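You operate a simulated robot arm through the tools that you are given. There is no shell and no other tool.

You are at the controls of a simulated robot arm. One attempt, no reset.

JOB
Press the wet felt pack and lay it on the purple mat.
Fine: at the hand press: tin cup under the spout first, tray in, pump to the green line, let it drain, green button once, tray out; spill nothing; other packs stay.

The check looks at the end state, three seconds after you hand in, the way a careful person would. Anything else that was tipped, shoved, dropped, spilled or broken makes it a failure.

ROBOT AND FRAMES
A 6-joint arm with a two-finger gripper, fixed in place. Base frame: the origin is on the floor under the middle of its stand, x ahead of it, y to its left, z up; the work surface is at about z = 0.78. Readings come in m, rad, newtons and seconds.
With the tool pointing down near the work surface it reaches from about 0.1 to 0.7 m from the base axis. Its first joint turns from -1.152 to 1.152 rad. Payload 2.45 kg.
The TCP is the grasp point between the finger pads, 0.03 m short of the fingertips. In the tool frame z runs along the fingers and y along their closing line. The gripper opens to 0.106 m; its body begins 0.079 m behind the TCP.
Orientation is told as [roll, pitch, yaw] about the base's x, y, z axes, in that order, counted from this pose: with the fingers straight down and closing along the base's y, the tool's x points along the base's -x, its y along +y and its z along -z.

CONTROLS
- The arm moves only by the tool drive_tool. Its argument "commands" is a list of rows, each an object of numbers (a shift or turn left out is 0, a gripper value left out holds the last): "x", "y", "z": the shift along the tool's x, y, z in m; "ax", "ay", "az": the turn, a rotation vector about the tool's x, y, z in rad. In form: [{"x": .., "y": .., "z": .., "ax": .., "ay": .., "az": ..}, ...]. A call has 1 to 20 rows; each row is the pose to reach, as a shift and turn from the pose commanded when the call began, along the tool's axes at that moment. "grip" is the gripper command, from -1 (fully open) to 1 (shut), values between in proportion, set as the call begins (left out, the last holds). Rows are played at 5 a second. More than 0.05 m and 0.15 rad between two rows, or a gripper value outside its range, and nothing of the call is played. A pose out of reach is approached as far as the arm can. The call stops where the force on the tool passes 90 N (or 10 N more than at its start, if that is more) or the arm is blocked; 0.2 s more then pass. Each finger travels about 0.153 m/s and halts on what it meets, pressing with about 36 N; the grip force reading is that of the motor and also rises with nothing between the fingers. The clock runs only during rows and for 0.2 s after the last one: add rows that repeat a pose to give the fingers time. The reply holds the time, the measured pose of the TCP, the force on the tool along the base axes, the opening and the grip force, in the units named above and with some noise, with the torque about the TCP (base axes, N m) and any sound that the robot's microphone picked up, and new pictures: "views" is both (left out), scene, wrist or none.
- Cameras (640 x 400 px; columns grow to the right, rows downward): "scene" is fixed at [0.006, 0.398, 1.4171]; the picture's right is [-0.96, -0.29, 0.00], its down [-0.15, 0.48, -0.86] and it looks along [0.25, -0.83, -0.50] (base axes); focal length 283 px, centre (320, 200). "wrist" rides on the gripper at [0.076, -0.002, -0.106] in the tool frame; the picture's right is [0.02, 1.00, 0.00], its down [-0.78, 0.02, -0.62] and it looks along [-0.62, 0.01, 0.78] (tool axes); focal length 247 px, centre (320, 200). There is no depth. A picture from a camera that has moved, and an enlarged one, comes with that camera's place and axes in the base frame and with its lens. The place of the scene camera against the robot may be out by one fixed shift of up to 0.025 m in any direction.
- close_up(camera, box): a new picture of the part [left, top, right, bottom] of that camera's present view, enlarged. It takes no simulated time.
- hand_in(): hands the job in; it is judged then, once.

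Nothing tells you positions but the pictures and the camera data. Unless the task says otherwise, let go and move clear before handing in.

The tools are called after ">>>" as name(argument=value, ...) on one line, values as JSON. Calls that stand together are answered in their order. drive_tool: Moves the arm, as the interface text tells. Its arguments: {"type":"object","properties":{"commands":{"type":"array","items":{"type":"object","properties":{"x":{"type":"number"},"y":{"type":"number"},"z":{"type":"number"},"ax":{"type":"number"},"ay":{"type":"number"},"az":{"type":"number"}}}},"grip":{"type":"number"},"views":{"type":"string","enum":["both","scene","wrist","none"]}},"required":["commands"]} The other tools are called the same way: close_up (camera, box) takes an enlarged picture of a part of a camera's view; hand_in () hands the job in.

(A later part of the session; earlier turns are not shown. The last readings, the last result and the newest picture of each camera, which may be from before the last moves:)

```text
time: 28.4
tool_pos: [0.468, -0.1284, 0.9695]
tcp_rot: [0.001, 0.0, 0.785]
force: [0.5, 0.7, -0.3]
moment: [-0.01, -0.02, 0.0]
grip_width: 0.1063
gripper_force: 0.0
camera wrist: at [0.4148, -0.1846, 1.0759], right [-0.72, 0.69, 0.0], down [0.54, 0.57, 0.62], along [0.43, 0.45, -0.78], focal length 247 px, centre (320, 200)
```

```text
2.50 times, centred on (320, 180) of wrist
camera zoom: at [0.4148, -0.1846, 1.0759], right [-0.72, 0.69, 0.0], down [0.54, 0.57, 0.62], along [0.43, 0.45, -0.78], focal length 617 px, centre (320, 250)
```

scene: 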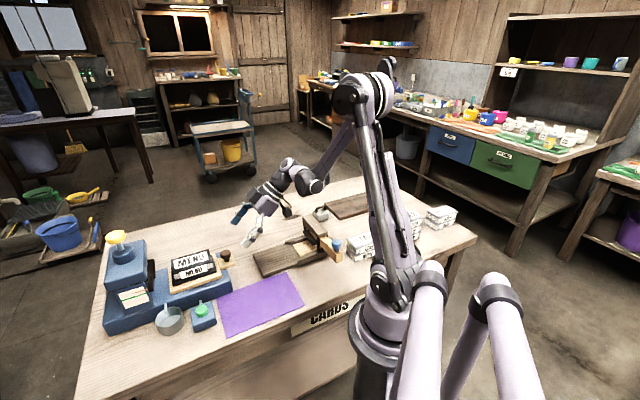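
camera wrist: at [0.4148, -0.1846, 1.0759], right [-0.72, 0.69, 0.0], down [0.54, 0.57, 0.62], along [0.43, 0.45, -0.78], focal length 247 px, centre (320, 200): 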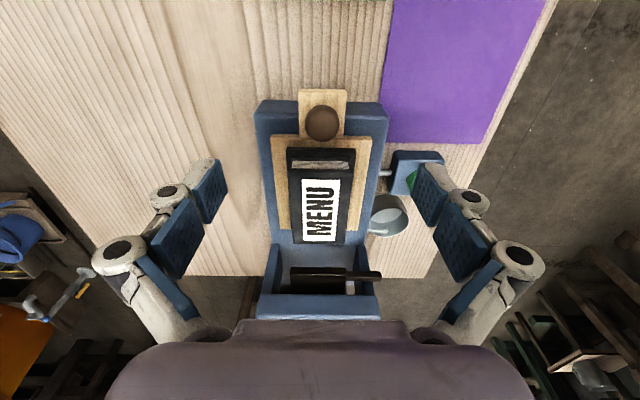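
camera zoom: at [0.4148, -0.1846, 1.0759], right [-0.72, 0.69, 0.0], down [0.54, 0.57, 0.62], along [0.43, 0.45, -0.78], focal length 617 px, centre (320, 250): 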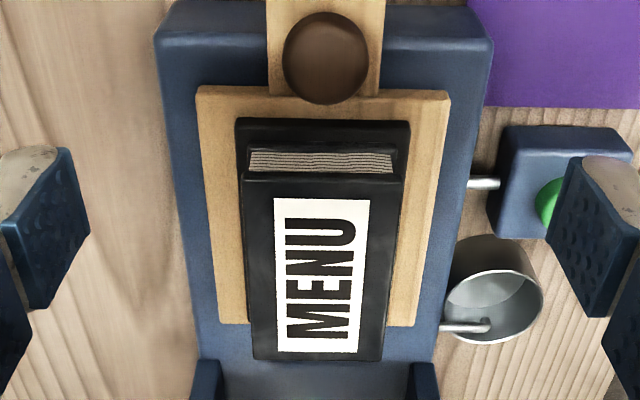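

The knob is nearly centred below the TCP. I descend around it.

>>> drive_tool(commands=[{"x": -0.002, "z": 0.03}, {"x": -0.004, "y": 0.001, "z": 0.06}, {"x": -0.004, "y": 0.001, "z": 0.08}, {"x": -0.004, "y": 0.001, "z": 0.09}, {"x": -0.004, "y": 0.001, "z": 0.09}], views="both")

>>> close_up(camera="wrist", box=[230, 120, 410, 260])

```text
time: 29.6
tool_pos: [0.4701, -0.1248, 0.8775]
tcp_rot: [-0.002, -0.002, 0.786]
force: [0.4, 0.3, 0.6]
moment: [-0.01, -0.01, -0.02]
grip_width: 0.1059
gripper_force: 0.1
camera wrist: at [0.417, -0.1805, 0.9844], right [-0.72, 0.69, 0.0], down [0.54, 0.57, 0.62], along [0.43, 0.45, -0.78], focal length 247 px, centre (320, 200)
```

scene: 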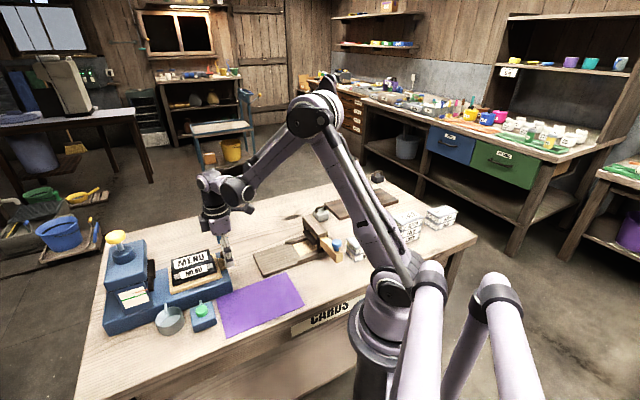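
wrist: 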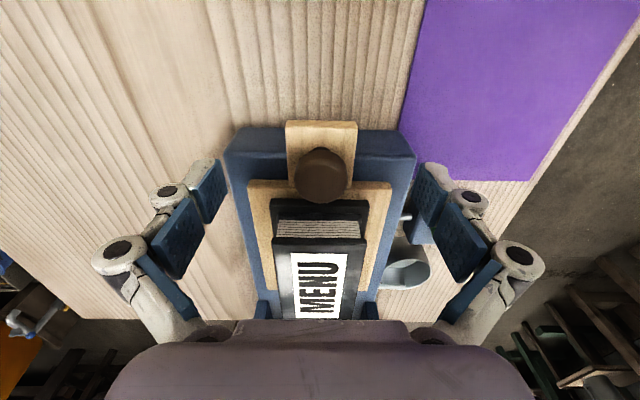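

```text
2.86 times, centred on (320, 190) of wrist
camera zoom: at [0.417, -0.1805, 0.9844], right [-0.72, 0.69, 0.0], down [0.54, 0.57, 0.62], along [0.43, 0.45, -0.78], focal length 706 px, centre (320, 229)
```

zoom: 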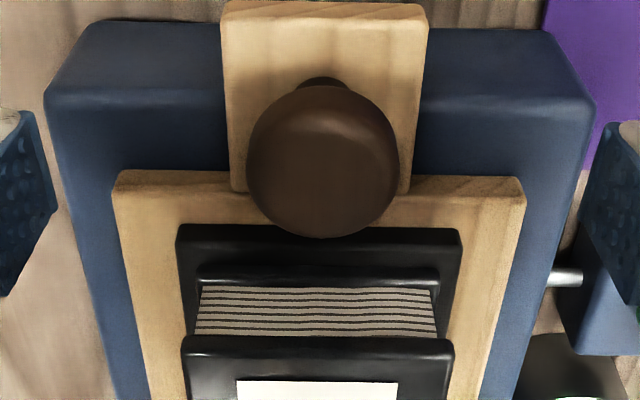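

>>> drive_tool(commands=[{}, {}, {}, {}, {}], grip=1, views="wrist")

```text
time: 30.8
tool_pos: [0.4703, -0.1235, 0.878]
tcp_rot: [0.0, -0.001, 0.788]
force: [-4.9, 5.4, 9.8]
moment: [0.07, 0.1, -0.03]
grip_width: 0.0286
gripper_force: 44.8
camera wrist: at [0.4167, -0.1802, 0.9849], right [-0.72, 0.69, 0.0], down [0.54, 0.57, 0.62], along [0.43, 0.45, -0.78], focal length 247 px, centre (320, 200)
```

wrist: 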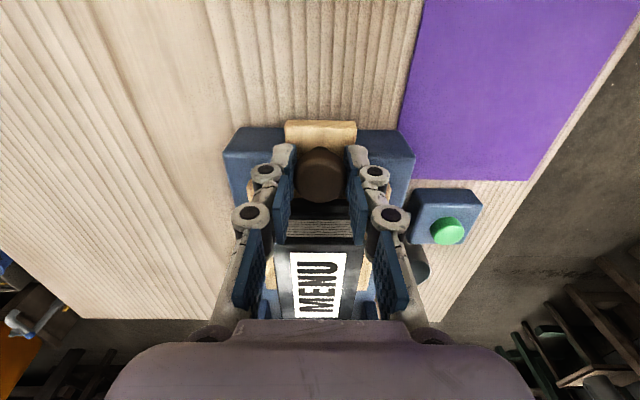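

I have the knob; the small side force suggests I am a millimetre or two off, so I'll relax that and begin sliding the tray in.

>>> drive_tool(commands=[{"y": 0.0015, "z": -0.001}, {"x": -0.008, "y": 0.0015, "z": -0.001}, {"x": -0.018, "y": 0.0015, "z": -0.001}, {"x": -0.028, "y": 0.0015, "z": -0.001}, {"x": -0.038, "y": 0.0015, "z": -0.001}, {"x": -0.038, "y": 0.0015, "z": -0.001}], views="both")

```text
time: 32.2
tool_pos: [0.4967, -0.0974, 0.8793]
tcp_rot: [-0.003, -0.001, 0.784]
force: [7.1, -7.8, -38.1]
moment: [-0.16, -0.01, -0.01]
grip_width: 0.0283
gripper_force: 44.6
camera wrist: at [0.4432, -0.1527, 0.9862], right [-0.72, 0.69, 0.0], down [0.54, 0.57, 0.62], along [0.43, 0.45, -0.78], focal length 247 px, centre (320, 200)
```

scene: 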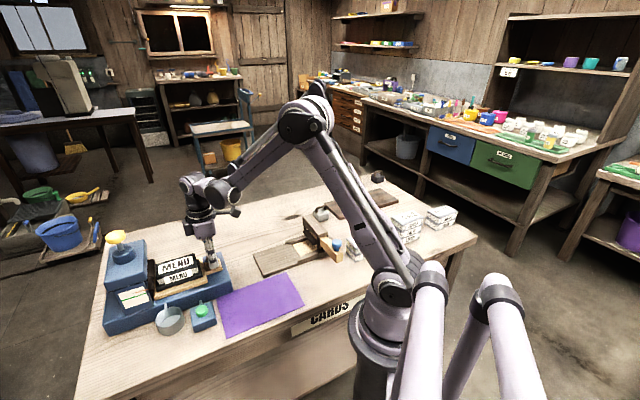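
wrist: 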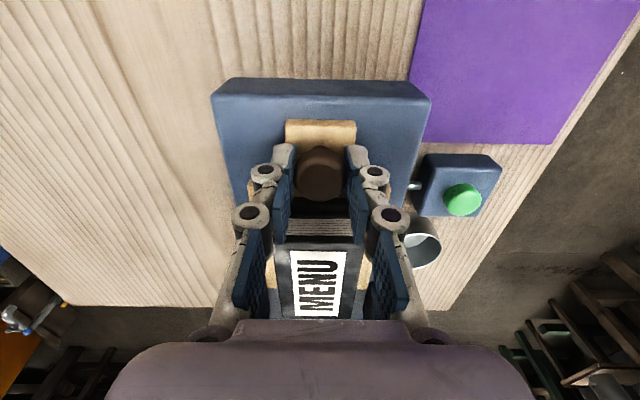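

The tray slides; it is held vertically by its guide, so I correct the tiny height and side offsets and continue.

>>> drive_tool(commands=[{"y": -0.0009, "z": 0.0008}, {"x": -0.01, "y": -0.0009, "z": 0.0008}, {"x": -0.02, "y": -0.0009, "z": 0.0008}, {"x": -0.03, "y": -0.0009, "z": 0.0008}, {"x": -0.04, "y": -0.0009, "z": 0.0008}, {"x": -0.05, "y": -0.0009, "z": 0.0008}, {"x": -0.05, "y": -0.0009, "z": 0.0008}], views="both")

```text
time: 33.8
tool_pos: [0.5329, -0.0612, 0.8801]
tcp_rot: [0.0, -0.001, 0.784]
force: [6.4, -7.1, -16.2]
moment: [-0.26, 0.16, -0.02]
grip_width: 0.0282
gripper_force: 44.9
camera wrist: at [0.4796, -0.1169, 0.9868], right [-0.72, 0.69, 0.0], down [0.54, 0.57, 0.62], along [0.43, 0.45, -0.78], focal length 247 px, centre (320, 200)
```

scene: 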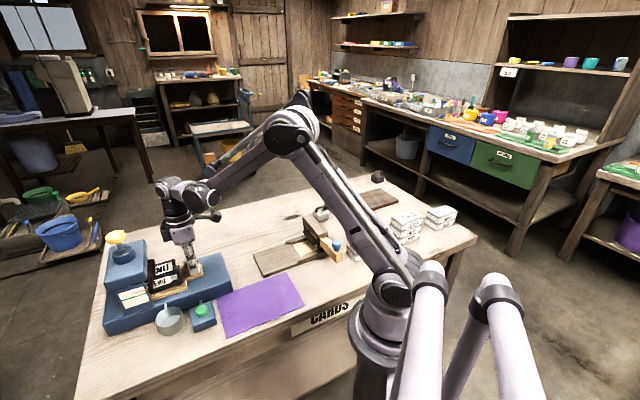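
wrist: 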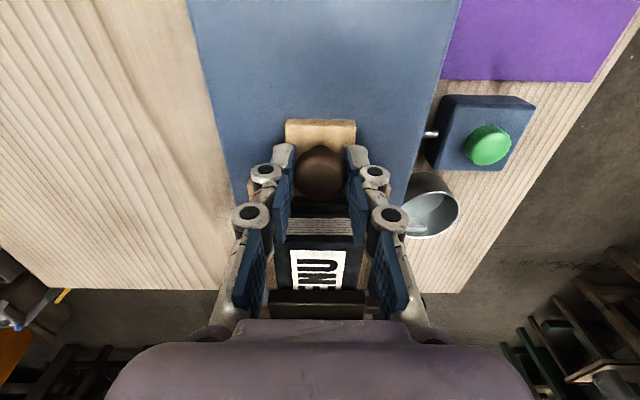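

>>> drive_tool(commands=[{"y": -0.0006, "z": 0.0003}, {"x": -0.008, "y": -0.0006, "z": 0.0003}, {"x": -0.016, "y": -0.0006, "z": 0.0003}, {"x": -0.024, "y": -0.0006, "z": 0.0003}, {"x": -0.03, "y": -0.0006, "z": 0.0003}, {"x": -0.03, "y": -0.0006, "z": 0.0003}], views="both")

>>> close_up(camera="scene", box=[90, 210, 250, 340])

```text
time: 35.2
tool_pos: [0.5541, -0.0403, 0.8792]
tcp_rot: [0.0, -0.001, 0.787]
force: [4.9, -4.9, -1.1]
moment: [-0.13, -0.03, -0.05]
grip_width: 0.0281
gripper_force: 45.0
camera wrist: at [0.5001, -0.0966, 0.9868], right [-0.72, 0.69, 0.0], down [0.54, 0.57, 0.62], along [0.43, 0.45, -0.78], focal length 247 px, centre (320, 200)
```

scene: 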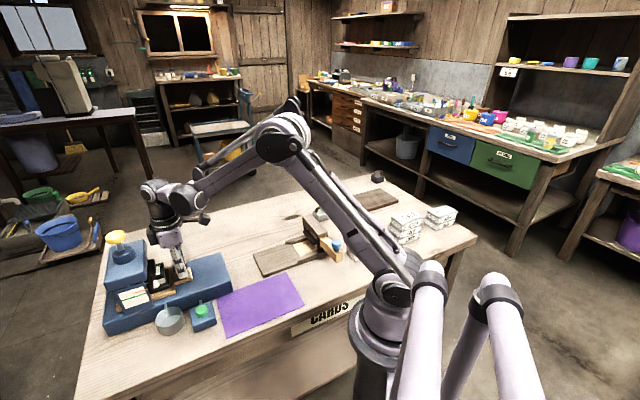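
wrist: 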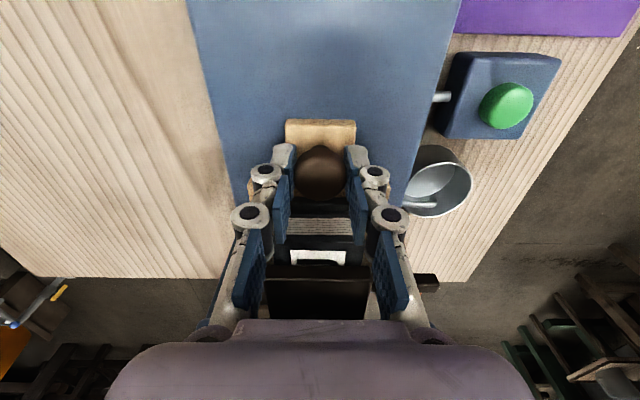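

```text
3.08 times, centred on (170, 275) of scene
camera zoom: at [0.0062, 0.3979, 1.4171], right [-0.96, -0.29, 0.0], down [-0.15, 0.48, -0.86], along [0.25, -0.83, -0.5], focal length 870 px, centre (782, -31)
```

zoom: 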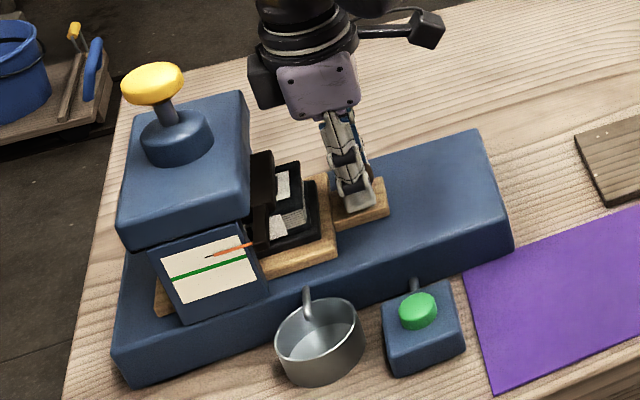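

Still sliding freely with about 4 cm between the hand and the pump knob. I continue in small steps until the tray meets its stop.

>>> drive_tool(commands=[{"x": -0.004, "y": -0.0005}, {"x": -0.008, "y": -0.0005}, {"x": -0.012, "y": -0.0005}, {"x": -0.012, "y": -0.0005}], views="none")

>>> close_up(camera="scene", box=[90, 210, 250, 340])

```text
time: 36.2
tool_pos: [0.5619, -0.0318, 0.879]
tcp_rot: [0.005, -0.001, 0.786]
force: [-10.8, 10.5, 5.8]
moment: [0.13, 0.4, -0.03]
grip_width: 0.0283
gripper_force: 45.4
```

```text
3.08 times, centred on (170, 275) of scene
camera zoom: at [0.0057, 0.3982, 1.417], right [-0.96, -0.29, 0.0], down [-0.15, 0.48, -0.86], along [0.25, -0.83, -0.5], focal length 870 px, centre (782, -31)
```

zoom: 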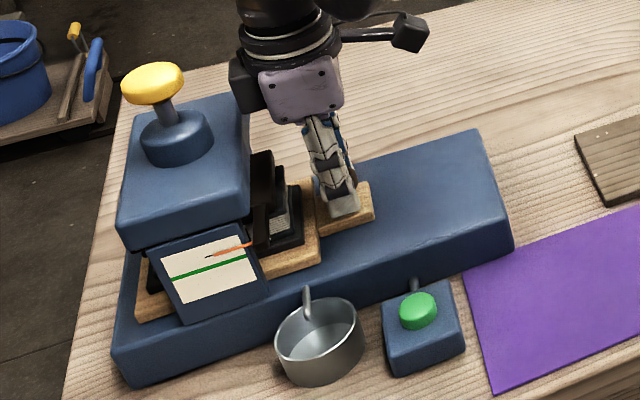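

>>> drive_tool(commands=[{"x": -0.002, "y": 0.0008}, {"x": -0.004, "y": 0.0008}, {"x": -0.004, "y": 0.0008}], views="none")

```text
time: 37.0
tool_pos: [0.5651, -0.0302, 0.879]
tcp_rot: [-0.002, 0.001, 0.785]
force: [-10.8, 9.6, 9.8]
moment: [0.2, 0.16, 0.04]
grip_width: 0.0285
gripper_force: 44.8
```

>>> drive_tool(commands=[{"x": -0.002, "y": 0.0008, "z": -0.0003}, {"x": -0.004, "y": 0.0008, "z": -0.0003}, {"x": -0.004, "y": 0.0008, "z": -0.0003}], views="none")

```text
time: 37.8
tool_pos: [0.566, -0.0287, 0.8795]
tcp_rot: [-0.001, 0.005, 0.785]
force: [-19.2, -6.6, -1.5]
moment: [0.48, -0.39, -0.01]
grip_width: 0.0283
gripper_force: 45.0
```

>>> drive_tool(commands=[{"x": -0.001, "y": 0.0005}, {"x": -0.002, "y": 0.0005}, {"x": -0.002, "y": 0.0005}], views="both")

>>> close_up(camera="scene", box=[90, 210, 250, 340])

```text
time: 38.6
tool_pos: [0.565, -0.0277, 0.8799]
tcp_rot: [-0.002, 0.009, 0.782]
force: [-19.5, -23.2, 5.6]
moment: [-0.04, 0.13, -0.07]
grip_width: 0.0283
gripper_force: 45.1
camera wrist: at [0.5126, -0.0832, 0.9873], right [-0.72, 0.69, 0.0], down [0.55, 0.57, 0.62], along [0.43, 0.44, -0.79], focal length 247 px, centre (320, 200)
```

scene: 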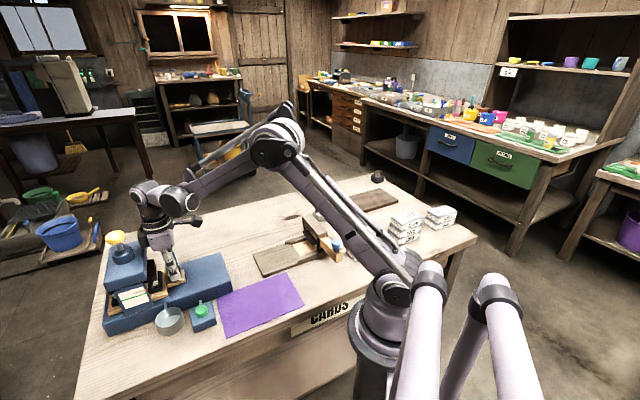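
wrist: 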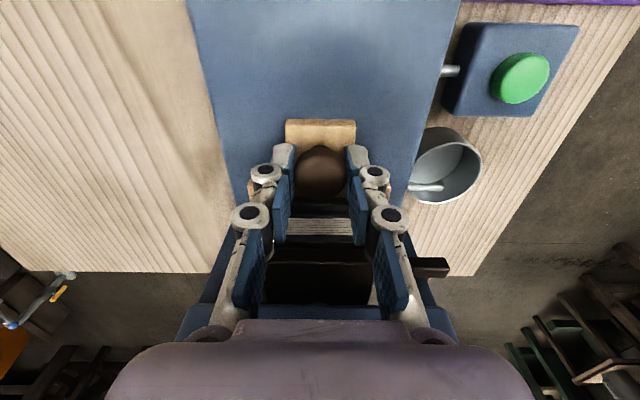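

```text
3.08 times, centred on (170, 275) of scene
camera zoom: at [0.0055, 0.3974, 1.4173], right [-0.96, -0.29, 0.0], down [-0.15, 0.48, -0.86], along [0.26, -0.83, -0.5], focal length 870 px, centre (782, -31)
```

zoom: 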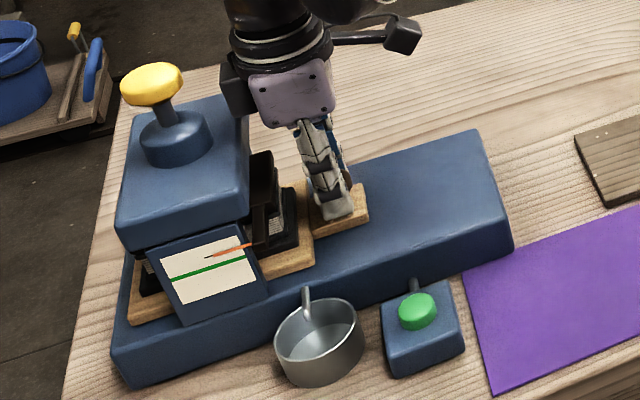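

The tray is at its stop (axial force rose to 30 N with no motion). I back off slightly, let go of the knob and rise straight up.

>>> drive_tool(commands=[{"x": 0.003}, {"x": 0.003}], views="none")

>>> drive_tool(commands=[{}, {}, {}, {"z": -0.01}, {"z": -0.04}, {"z": -0.08}, {"z": -0.12}, {"z": -0.16}, {"z": -0.2}, {"z": -0.22}, {"z": -0.22}], grip=-0.2, views="both")

>>> close_up(camera="scene", box=[90, 210, 250, 340])

```text
time: 39.2
tool_pos: [0.5655, -0.0278, 0.8804]
tcp_rot: [-0.004, 0.004, 0.786]
force: [-6.1, -18.1, 11.4]
moment: [-0.9, 0.81, -0.07]
grip_width: 0.0286
gripper_force: 45.4
```

```text
time: 41.6
tool_pos: [0.5647, -0.024, 1.1]
tcp_rot: [-0.002, -0.002, 0.786]
force: [0.5, 0.9, -0.4]
moment: [0.0, 0.0, 0.02]
grip_width: 0.0637
gripper_force: 0.0
camera wrist: at [0.5114, -0.0802, 1.207], right [-0.72, 0.69, 0.0], down [0.54, 0.57, 0.62], along [0.43, 0.45, -0.78], focal length 247 px, centre (320, 200)
```

scene: 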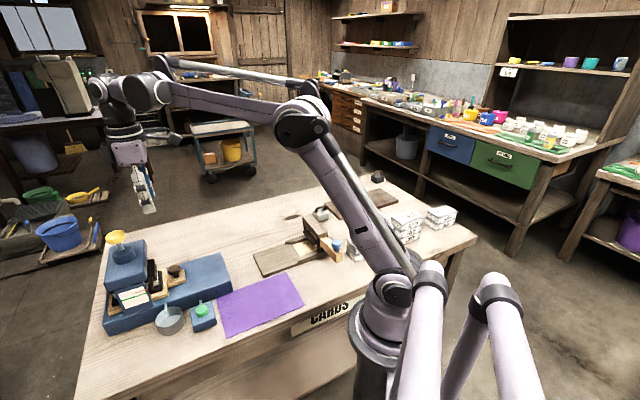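
wrist: 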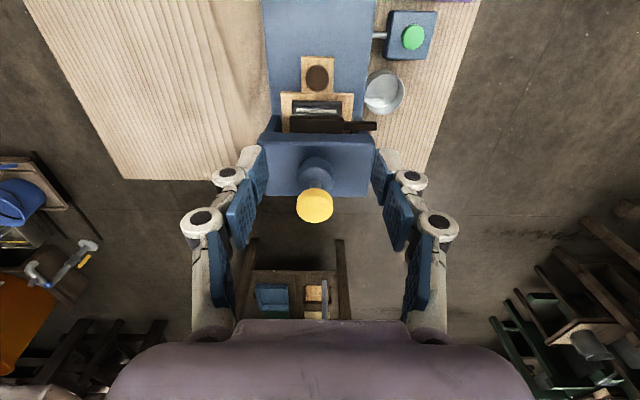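

```text
3.08 times, centred on (170, 275) of scene
camera zoom: at [0.006, 0.398, 1.4171], right [-0.96, -0.29, 0.0], down [-0.15, 0.48, -0.86], along [0.25, -0.83, -0.5], focal length 870 px, centre (782, -31)
```

zoom: 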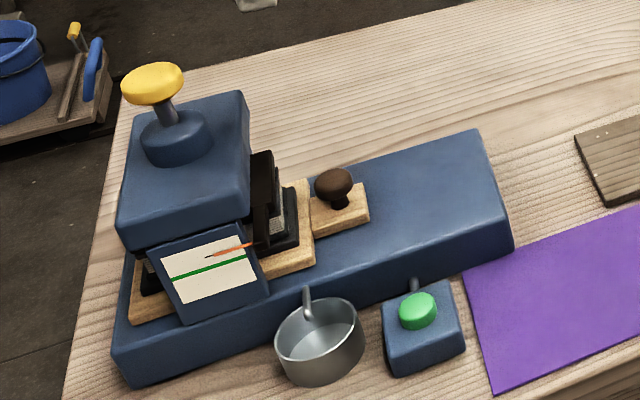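

The tray is in, cup in place. Next the pump knob, at about (0.626,0.031,1.01): I move above it with closed fingers.

>>> drive_tool(commands=[{"x": -0.02, "y": -0.001}, {"x": -0.042, "y": -0.002}, {"x": -0.064, "y": -0.0035}, {"x": -0.084, "y": -0.0045}, {"x": -0.084, "y": -0.0045}, {"x": -0.084, "y": -0.0045}], grip=1, views="both")

>>> close_up(camera="scene", box=[90, 210, 190, 320])

```text
time: 43.0
tool_pos: [0.6259, 0.0319, 1.099]
tcp_rot: [0.001, -0.002, 0.786]
force: [0.4, 0.3, -0.7]
moment: [-0.02, 0.03, -0.03]
grip_width: 0.0
gripper_force: 29.1
camera wrist: at [0.573, -0.0247, 1.2067], right [-0.72, 0.69, 0.0], down [0.54, 0.57, 0.62], along [0.43, 0.45, -0.78], focal length 247 px, centre (320, 200)
```

scene: 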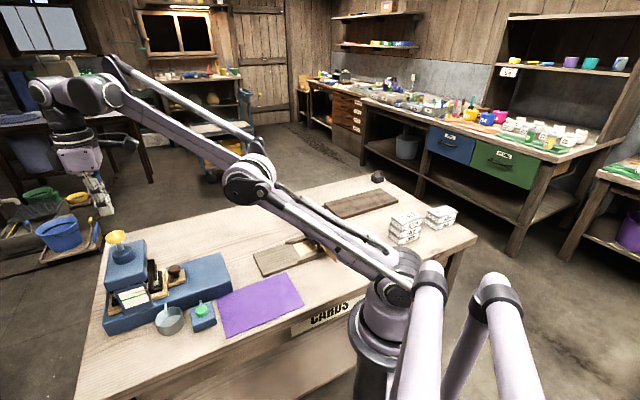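
wrist: 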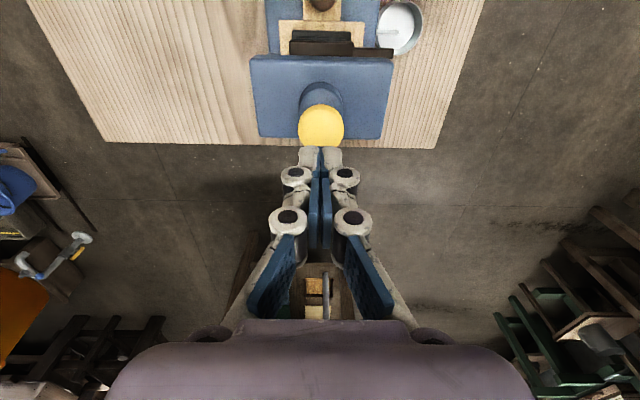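

```text
3.64 times, centred on (140, 265) of scene
camera zoom: at [0.0061, 0.398, 1.4171], right [-0.96, -0.29, 0.0], down [-0.15, 0.48, -0.86], along [0.25, -0.83, -0.5], focal length 1029 px, centre (974, -36)
```

zoom: 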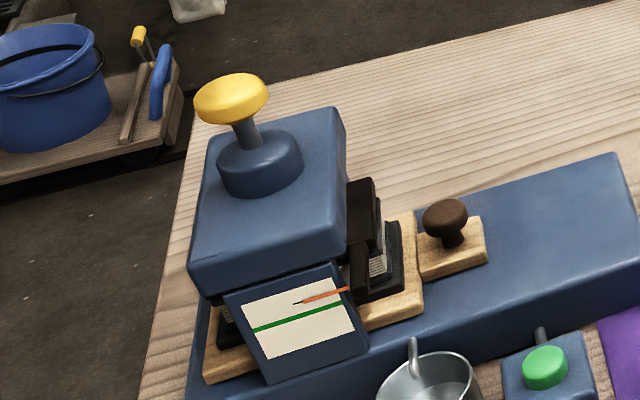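

>>> drive_tool(commands=[{"z": 0.02}, {"z": 0.04}, {"z": 0.05}, {"z": 0.055}, {"z": 0.055}], views="none")

>>> close_up(camera="scene", box=[90, 210, 190, 320])

```text
time: 44.2
tool_pos: [0.6277, 0.0301, 1.045]
tcp_rot: [0.001, -0.001, 0.785]
force: [1.1, -1.5, 1.2]
moment: [-0.02, 0.02, 0.0]
grip_width: 0.0059
gripper_force: 28.4
```

```text
3.64 times, centred on (140, 265) of scene
camera zoom: at [0.006, 0.3979, 1.4171], right [-0.96, -0.29, 0.0], down [-0.15, 0.48, -0.86], along [0.25, -0.83, -0.5], focal length 1029 px, centre (974, -36)
```

zoom: 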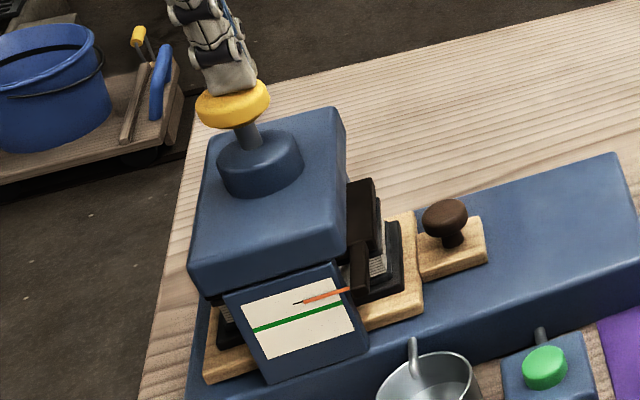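

>>> close_up(camera="wrist", box=[260, 80, 380, 220])

>>> close_up(camera="scene", box=[100, 215, 140, 250])

```text
2.86 times, centred on (320, 150) of wrist
camera zoom: at [0.5748, -0.0259, 1.1516], right [-0.72, 0.69, 0.0], down [0.54, 0.57, 0.62], along [0.43, 0.45, -0.78], focal length 706 px, centre (320, 343)
```

zoom: 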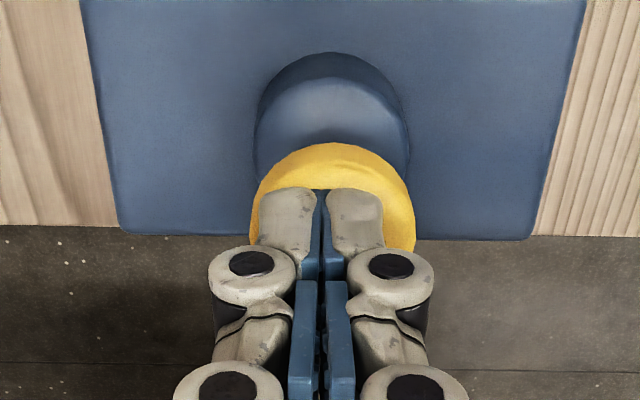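

```text
11.43 times, centred on (120, 232) of scene
camera zoom: at [0.006, 0.3979, 1.4171], right [-0.96, -0.29, 0.0], down [-0.15, 0.48, -0.86], along [0.25, -0.83, -0.5], focal length 3233 px, centre (2606, -171)
```

zoom: 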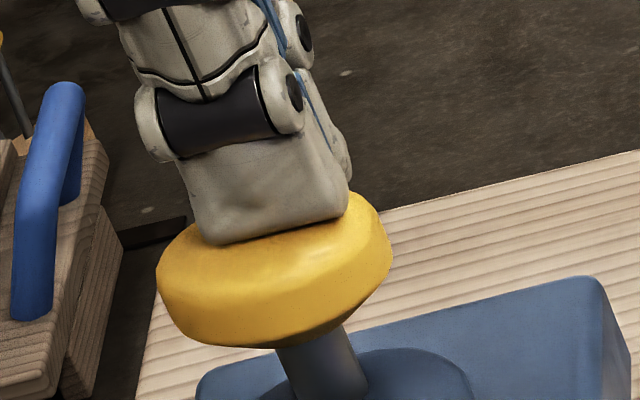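

The fingertips sit squarely on the knob. I press a first short stroke and watch the needle.

>>> drive_tool(commands=[{"z": 0.004}, {"z": 0.008}, {"z": 0.012}, {"z": 0.012}], views="none")

>>> close_up(camera="scene", box=[90, 210, 190, 320])

```text
time: 45.2
tool_pos: [0.6285, 0.0303, 1.0323]
tcp_rot: [0.0, -0.001, 0.784]
force: [2.1, 1.2, 3.0]
moment: [0.03, -0.09, 0.0]
grip_width: 0.0061
gripper_force: 28.4
```

```text
3.64 times, centred on (140, 265) of scene
camera zoom: at [0.006, 0.398, 1.4171], right [-0.96, -0.29, 0.0], down [-0.15, 0.48, -0.86], along [0.25, -0.83, -0.5], focal length 1029 px, centre (974, -36)
```

zoom: 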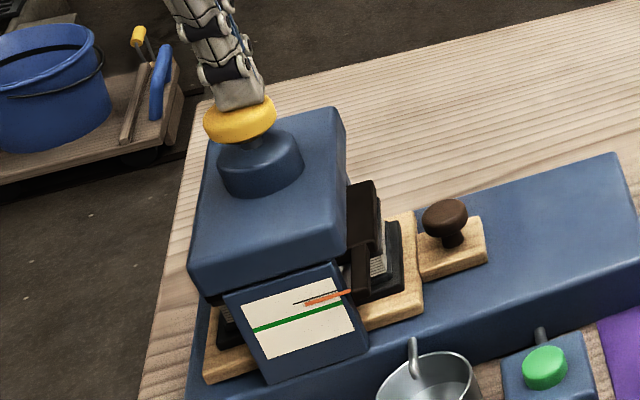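

>>> drive_tool(commands=[{"z": 0.003}, {"z": 0.006}, {"z": 0.009}, {"z": 0.009}], views="none")

>>> close_up(camera="scene", box=[90, 210, 190, 320])

>>> close_up(camera="scene", box=[115, 275, 155, 310])

```text
time: 46.2
tool_pos: [0.6275, 0.0298, 1.0239]
tcp_rot: [0.001, -0.001, 0.787]
force: [1.3, 1.9, 21.7]
moment: [0.1, -0.1, -0.07]
grip_width: 0.0059
gripper_force: 28.7
```

```text
3.64 times, centred on (140, 265) of scene
camera zoom: at [0.0057, 0.398, 1.4171], right [-0.96, -0.29, 0.0], down [-0.15, 0.48, -0.86], along [0.25, -0.83, -0.5], focal length 1029 px, centre (974, -36)
```

zoom: 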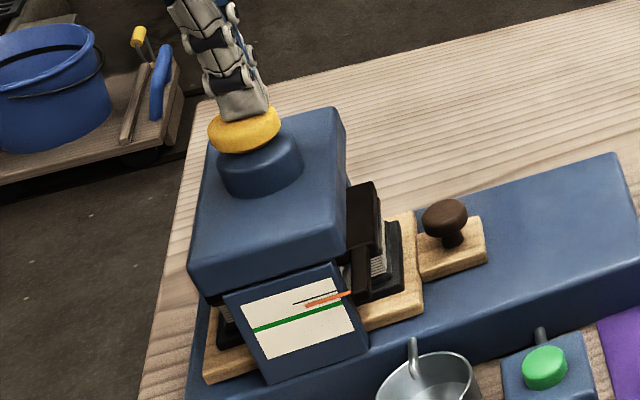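

```text
11.43 times, centred on (135, 292) of scene
camera zoom: at [0.0057, 0.398, 1.4171], right [-0.96, -0.29, 0.0], down [-0.15, 0.48, -0.86], along [0.25, -0.83, -0.5], focal length 3233 px, centre (2434, -857)
```

zoom: 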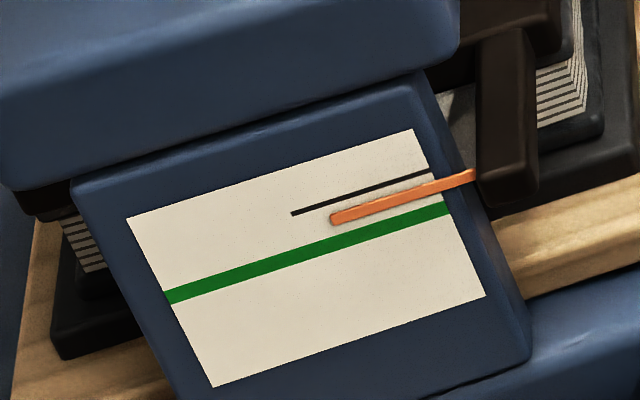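

One stroke moved the orange needle about 40% of the way to the green line. I raise the hand to let the knob come back up.

>>> drive_tool(commands=[{"z": -0.008}, {"z": -0.016}, {"z": -0.024}, {"z": -0.026}, {"z": -0.026}], views="none")

>>> close_up(camera="scene", box=[90, 210, 190, 320])

>>> close_up(camera="scene", box=[115, 275, 155, 310])

>>> close_up(camera="scene", box=[140, 285, 220, 345])

```text
time: 47.4
tool_pos: [0.628, 0.0301, 1.0503]
tcp_rot: [-0.001, -0.002, 0.786]
force: [0.4, -0.3, -1.2]
moment: [0.0, 0.03, -0.01]
grip_width: 0.0
gripper_force: 28.9
```

```text
3.64 times, centred on (140, 265) of scene
camera zoom: at [0.006, 0.398, 1.4171], right [-0.96, -0.29, 0.0], down [-0.15, 0.48, -0.86], along [0.25, -0.83, -0.5], focal length 1029 px, centre (974, -36)
```

zoom: 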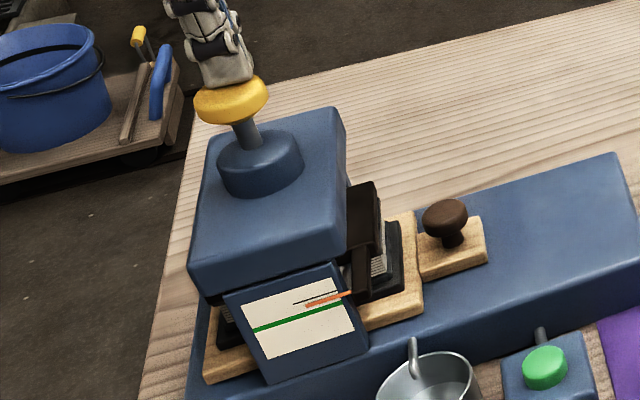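

```text
11.43 times, centred on (135, 292) of scene
camera zoom: at [0.006, 0.398, 1.4171], right [-0.96, -0.29, 0.0], down [-0.15, 0.48, -0.86], along [0.25, -0.83, -0.5], focal length 3233 px, centre (2434, -857)
```

zoom: 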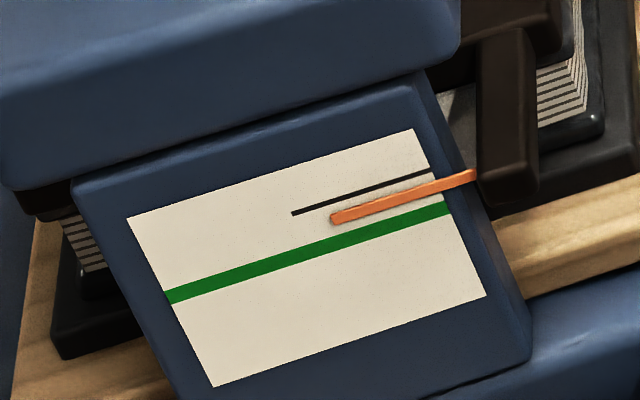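

```text
6.67 times, centred on (180, 315) of scene
camera zoom: at [0.006, 0.398, 1.4171], right [-0.96, -0.29, 0.0], down [-0.15, 0.48, -0.86], along [0.25, -0.83, -0.5], focal length 1886 px, centre (1253, -567)
```

zoom: 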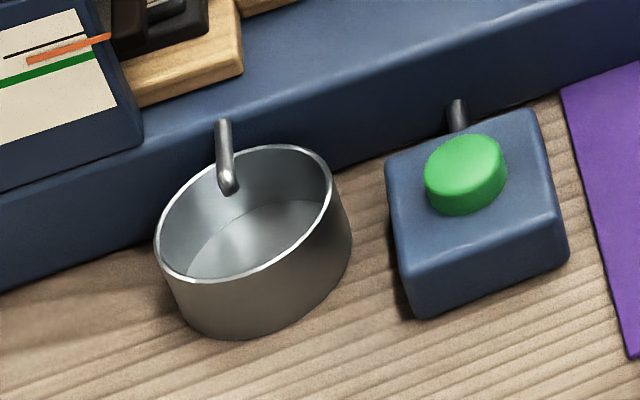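

The knob springs back and the needle holds. Second stroke, watching the needle.

>>> drive_tool(commands=[{"z": 0.006}, {"z": 0.012}, {"z": 0.016}, {"z": 0.016}], views="none")

>>> close_up(camera="scene", box=[115, 275, 155, 310])

```text
time: 48.4
tool_pos: [0.6292, 0.0297, 1.034]
tcp_rot: [0.003, 0.001, 0.785]
force: [-3.1, -1.4, 3.8]
moment: [-0.01, 0.09, -0.01]
grip_width: 0.0063
gripper_force: 28.1
```

```text
11.43 times, centred on (135, 292) of scene
camera zoom: at [0.0059, 0.398, 1.4171], right [-0.96, -0.29, 0.0], down [-0.15, 0.48, -0.86], along [0.25, -0.83, -0.5], focal length 3233 px, centre (2434, -857)
```

zoom: 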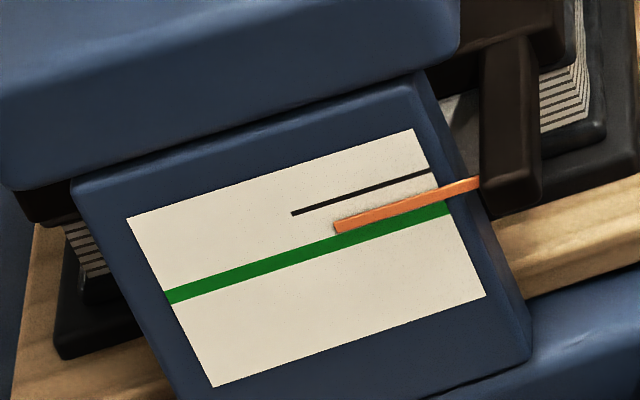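

>>> drive_tool(commands=[{"z": 0.004}, {"z": 0.008}, {"z": 0.0095}, {"z": 0.0095}], views="none")

>>> close_up(camera="scene", box=[115, 275, 155, 310])

```text
time: 49.4
tool_pos: [0.6312, 0.0305, 1.025]
tcp_rot: [0.0, -0.001, 0.786]
force: [2.3, 1.4, 18.4]
moment: [0.02, -0.12, -0.04]
grip_width: 0.0059
gripper_force: 28.8
```

```text
11.43 times, centred on (135, 292) of scene
camera zoom: at [0.0058, 0.398, 1.4171], right [-0.96, -0.29, 0.0], down [-0.15, 0.48, -0.86], along [0.25, -0.83, -0.5], focal length 3233 px, centre (2434, -857)
```

zoom: 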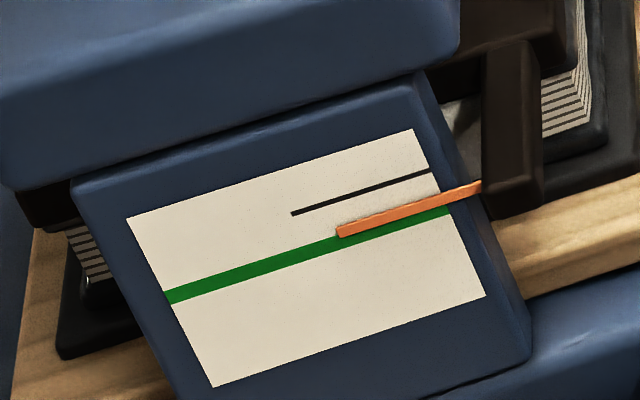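

Needle now just touches the green line's upper edge. I release and give a part stroke to bring it onto the line.

>>> drive_tool(commands=[{"z": -0.008}, {"z": -0.016}, {"z": -0.024}, {"z": -0.026}, {"z": -0.026}, {"z": -0.02}, {"z": -0.016}, {"z": -0.016}], views="none")

>>> close_up(camera="scene", box=[115, 275, 155, 310])

>>> close_up(camera="scene", box=[140, 285, 220, 345])

```text
time: 51.2
tool_pos: [0.6295, 0.029, 1.0409]
tcp_rot: [0.001, -0.002, 0.786]
force: [1.5, -0.2, 2.0]
moment: [0.02, -0.04, 0.0]
grip_width: 0.0062
gripper_force: 28.7
```

```text
11.43 times, centred on (135, 292) of scene
camera zoom: at [0.006, 0.398, 1.4171], right [-0.96, -0.29, 0.0], down [-0.15, 0.48, -0.86], along [0.25, -0.83, -0.5], focal length 3233 px, centre (2434, -857)
```

zoom: 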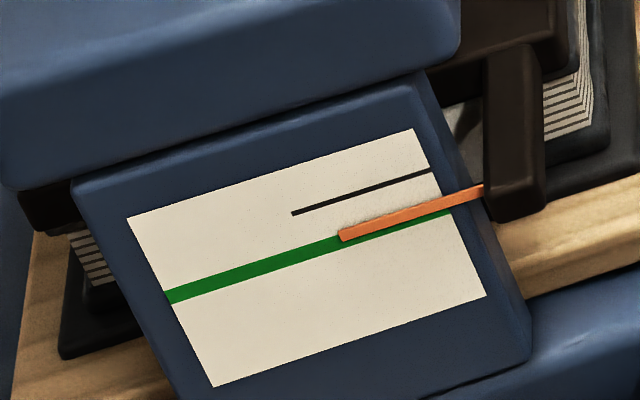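

```text
6.67 times, centred on (180, 315) of scene
camera zoom: at [0.006, 0.398, 1.4171], right [-0.96, -0.29, 0.0], down [-0.15, 0.48, -0.86], along [0.25, -0.83, -0.5], focal length 1886 px, centre (1253, -567)
```

zoom: 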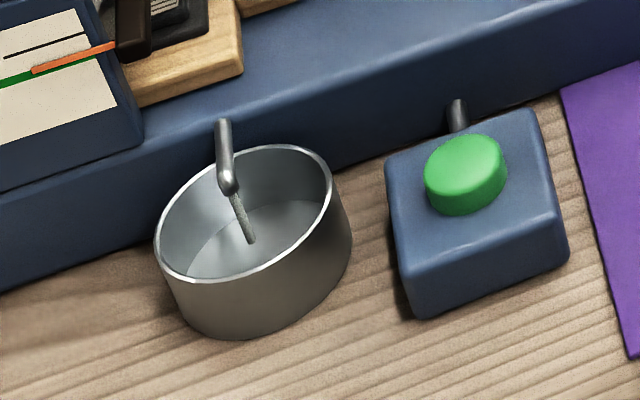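

Water is streaming into the cup. A few more millimetres of stroke to centre the needle on the green line.

>>> drive_tool(commands=[{"z": 0.002}, {"z": 0.004}, {"z": 0.004}], views="none")

>>> close_up(camera="scene", box=[115, 275, 155, 310])

>>> close_up(camera="scene", box=[140, 285, 220, 345])

```text
time: 52.0
tool_pos: [0.6292, 0.0294, 1.0351]
tcp_rot: [0.001, 0.001, 0.784]
force: [-1.5, 1.1, 2.5]
moment: [0.05, -0.01, 0.01]
grip_width: 0.0058
gripper_force: 29.0
```

```text
11.43 times, centred on (135, 292) of scene
camera zoom: at [0.0059, 0.398, 1.4171], right [-0.96, -0.29, 0.0], down [-0.15, 0.48, -0.86], along [0.25, -0.83, -0.5], focal length 3233 px, centre (2434, -857)
```

zoom: 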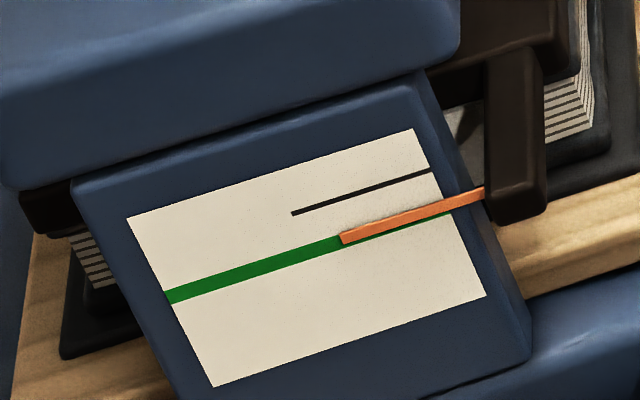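

```text
6.67 times, centred on (180, 315) of scene
camera zoom: at [0.0059, 0.398, 1.4171], right [-0.96, -0.29, 0.0], down [-0.15, 0.48, -0.86], along [0.25, -0.83, -0.5], focal length 1886 px, centre (1253, -567)
```

zoom: 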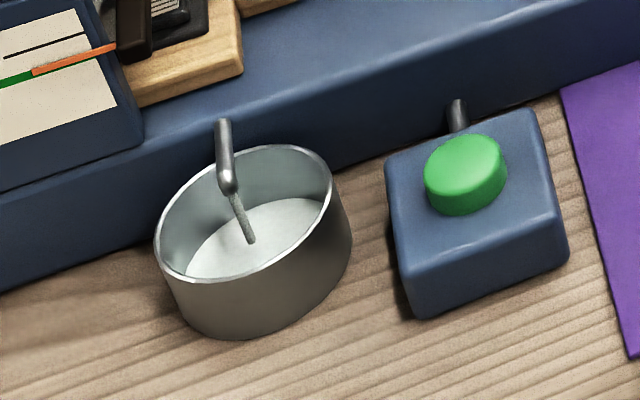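

>>> drive_tool(commands=[{"z": 0.0015}, {"z": 0.0025}, {"z": 0.0025}], views="none")

>>> close_up(camera="scene", box=[115, 275, 155, 310])

>>> close_up(camera="scene", box=[140, 285, 220, 345])

```text
time: 52.8
tool_pos: [0.6287, 0.029, 1.0326]
tcp_rot: [0.001, -0.003, 0.786]
force: [0.9, 1.0, 2.8]
moment: [0.05, -0.01, 0.05]
grip_width: 0.0057
gripper_force: 28.0
```

```text
11.43 times, centred on (135, 292) of scene
camera zoom: at [0.006, 0.398, 1.4171], right [-0.96, -0.29, 0.0], down [-0.15, 0.48, -0.86], along [0.25, -0.83, -0.5], focal length 3233 px, centre (2434, -857)
```

zoom: 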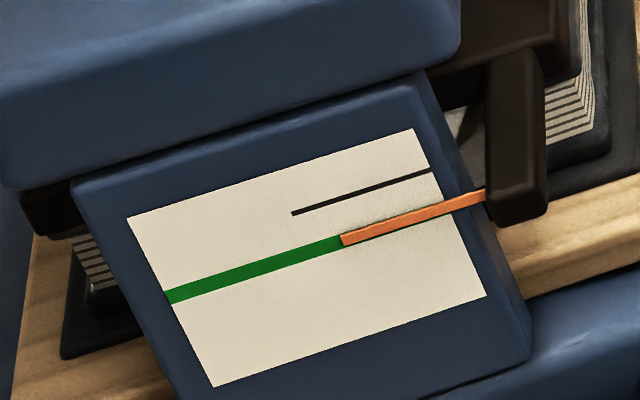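

```text
6.67 times, centred on (180, 315) of scene
camera zoom: at [0.006, 0.398, 1.4171], right [-0.96, -0.29, 0.0], down [-0.15, 0.48, -0.86], along [0.25, -0.83, -0.5], focal length 1886 px, centre (1253, -567)
```

zoom: 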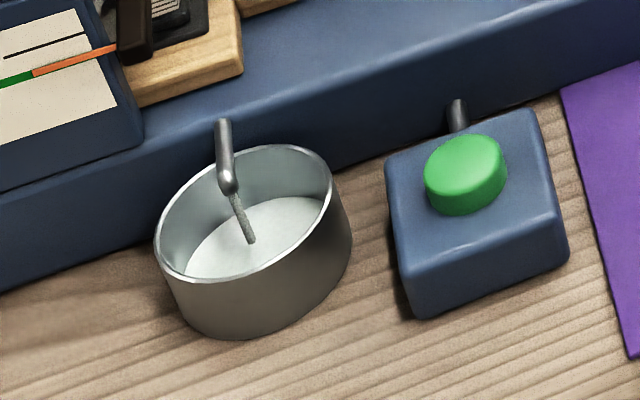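

The needle now lies on the green line. I lift off the knob and let it drain.

>>> drive_tool(commands=[{"z": -0.01}, {"z": -0.03}, {"z": -0.05}, {"z": -0.07}, {"z": -0.07}, {"z": -0.07}, {"z": -0.07}, {"z": -0.07}, {"z": -0.07}, {"z": -0.07}], views="none")

>>> close_up(camera="scene", box=[115, 275, 155, 310])

>>> close_up(camera="scene", box=[140, 285, 220, 345])

```text
time: 55.0
tool_pos: [0.6259, 0.0288, 1.1018]
tcp_rot: [-0.001, -0.003, 0.785]
force: [0.2, -0.6, -0.1]
moment: [-0.02, -0.01, -0.02]
grip_width: 0.0
gripper_force: 28.3
out of reach, approached as far as the arm can: row 4, 5, 6, 7, 8, 9, 10
```

```text
11.43 times, centred on (135, 292) of scene
camera zoom: at [0.006, 0.398, 1.4171], right [-0.96, -0.29, 0.0], down [-0.15, 0.48, -0.86], along [0.25, -0.83, -0.5], focal length 3233 px, centre (2434, -857)
```

zoom: 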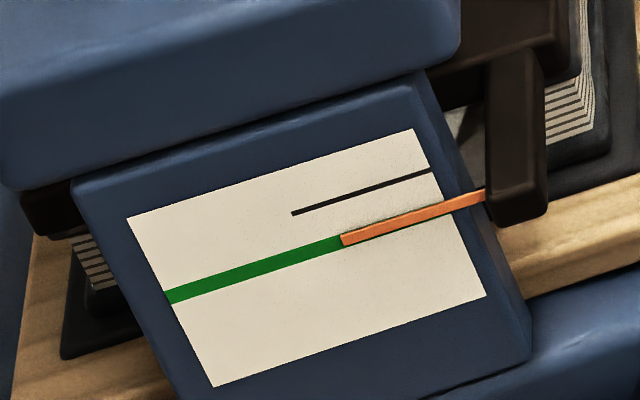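

```text
6.67 times, centred on (180, 315) of scene
camera zoom: at [0.006, 0.398, 1.4171], right [-0.96, -0.29, 0.0], down [-0.15, 0.48, -0.86], along [0.25, -0.83, -0.5], focal length 1886 px, centre (1253, -567)
```

zoom: 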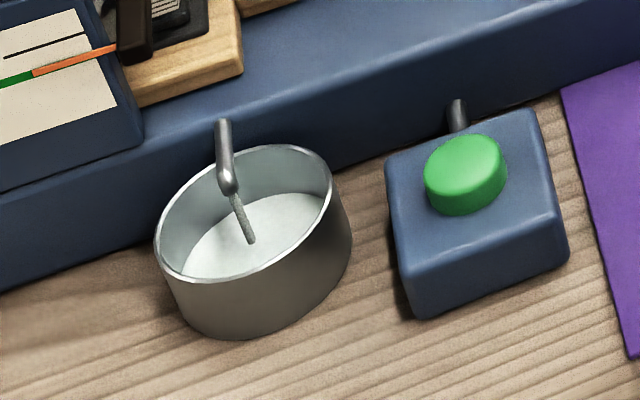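

Still draining. While it does, I move the hand back and to a waiting spot well above the green button.

>>> drive_tool(commands=[{"x": 0.0256, "y": 0.025}, {"x": 0.0512, "y": 0.05}, {"x": 0.0768, "y": 0.075}, {"x": 0.1024, "y": 0.1}, {"x": 0.128, "y": 0.1252}, {"x": 0.128, "y": 0.1252, "z": 0.04}, {"x": 0.128, "y": 0.1252, "z": 0.08}, {"x": 0.128, "y": 0.1252, "z": 0.12}, {"x": 0.128, "y": 0.1252, "z": 0.15}, {"x": 0.128, "y": 0.1252, "z": 0.15}, {"x": 0.128, "y": 0.1252, "z": 0.15}, {"x": 0.128, "y": 0.1252, "z": 0.15}, {"x": 0.128, "y": 0.1252, "z": 0.15}, {"x": 0.128, "y": 0.1252, "z": 0.15}, {"x": 0.128, "y": 0.1252, "z": 0.15}], views="both")

>>> close_up(camera="scene", box=[90, 260, 250, 360])

>>> close_up(camera="wrist", box=[260, 60, 480, 240])

```text
time: 58.2
tool_pos: [0.4466, 0.025, 0.9519]
tcp_rot: [-0.001, -0.001, 0.785]
force: [-0.3, 0.1, 0.7]
moment: [0.0, 0.0, 0.0]
grip_width: 0.0001
gripper_force: 28.6
camera wrist: at [0.3928, -0.031, 1.0579], right [-0.72, 0.69, 0.0], down [0.54, 0.57, 0.62], along [0.43, 0.45, -0.78], focal length 247 px, centre (320, 200)
```

scene: 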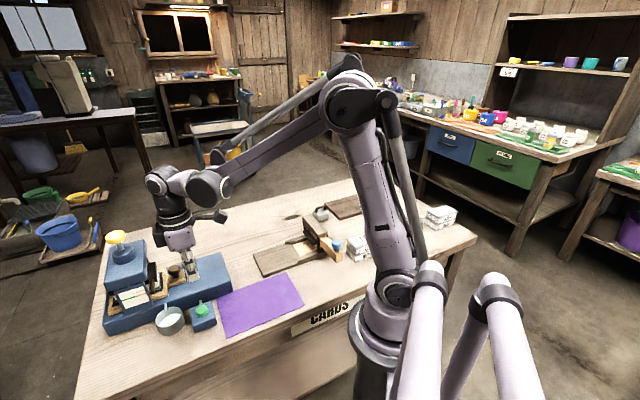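
wrist: 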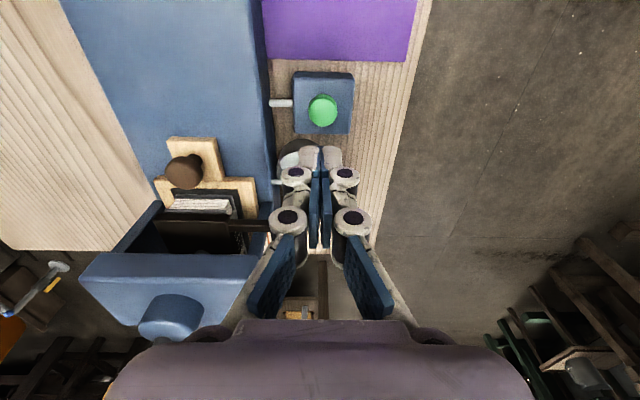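

```text
4.00 times, centred on (170, 310) of scene
camera zoom: at [0.006, 0.398, 1.4171], right [-0.96, -0.29, 0.0], down [-0.15, 0.48, -0.86], along [0.25, -0.83, -0.5], focal length 1132 px, centre (920, -240)
```

zoom: 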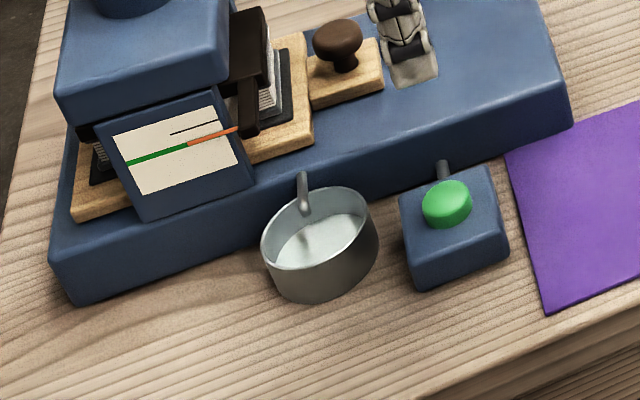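

```text
2.22 times, centred on (370, 150) of wrist
camera zoom: at [0.3928, -0.031, 1.0579], right [-0.72, 0.69, 0.0], down [0.54, 0.57, 0.62], along [0.43, 0.45, -0.78], focal length 549 px, centre (209, 311)
```

zoom: 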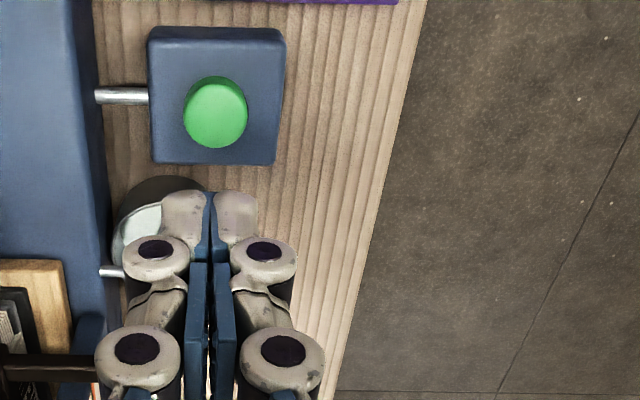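

>>> close_up(camera="scene", box=[150, 295, 190, 335])

>>> close_up(camera="scene", box=[115, 275, 155, 310])

```text
10.00 times, centred on (170, 315) of scene
camera zoom: at [0.006, 0.398, 1.4171], right [-0.96, -0.29, 0.0], down [-0.15, 0.48, -0.86], along [0.25, -0.83, -0.5], focal length 2829 px, centre (1820, -950)
```

zoom: 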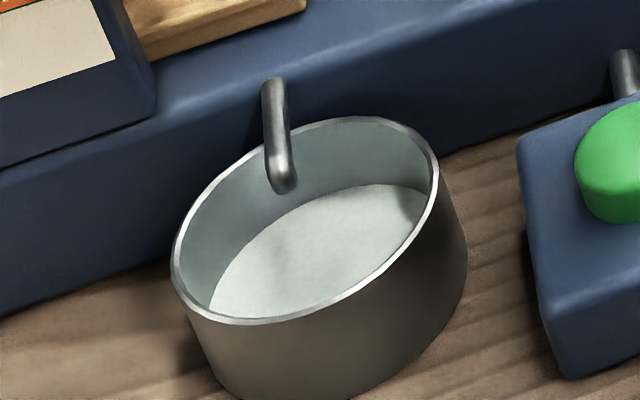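

```text
11.43 times, centred on (135, 292) of scene
camera zoom: at [0.006, 0.398, 1.4171], right [-0.96, -0.29, 0.0], down [-0.15, 0.48, -0.86], along [0.25, -0.83, -0.5], focal length 3233 px, centre (2434, -857)
```

zoom: 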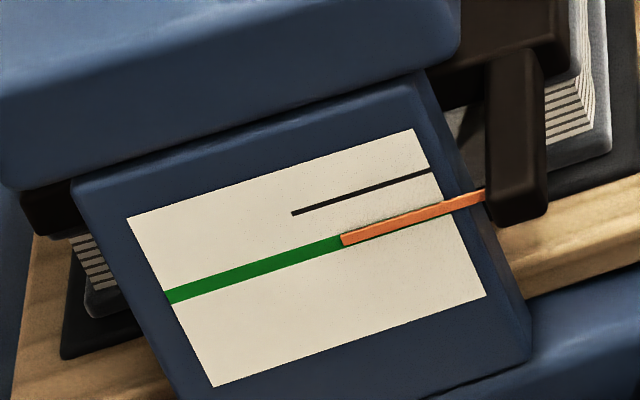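

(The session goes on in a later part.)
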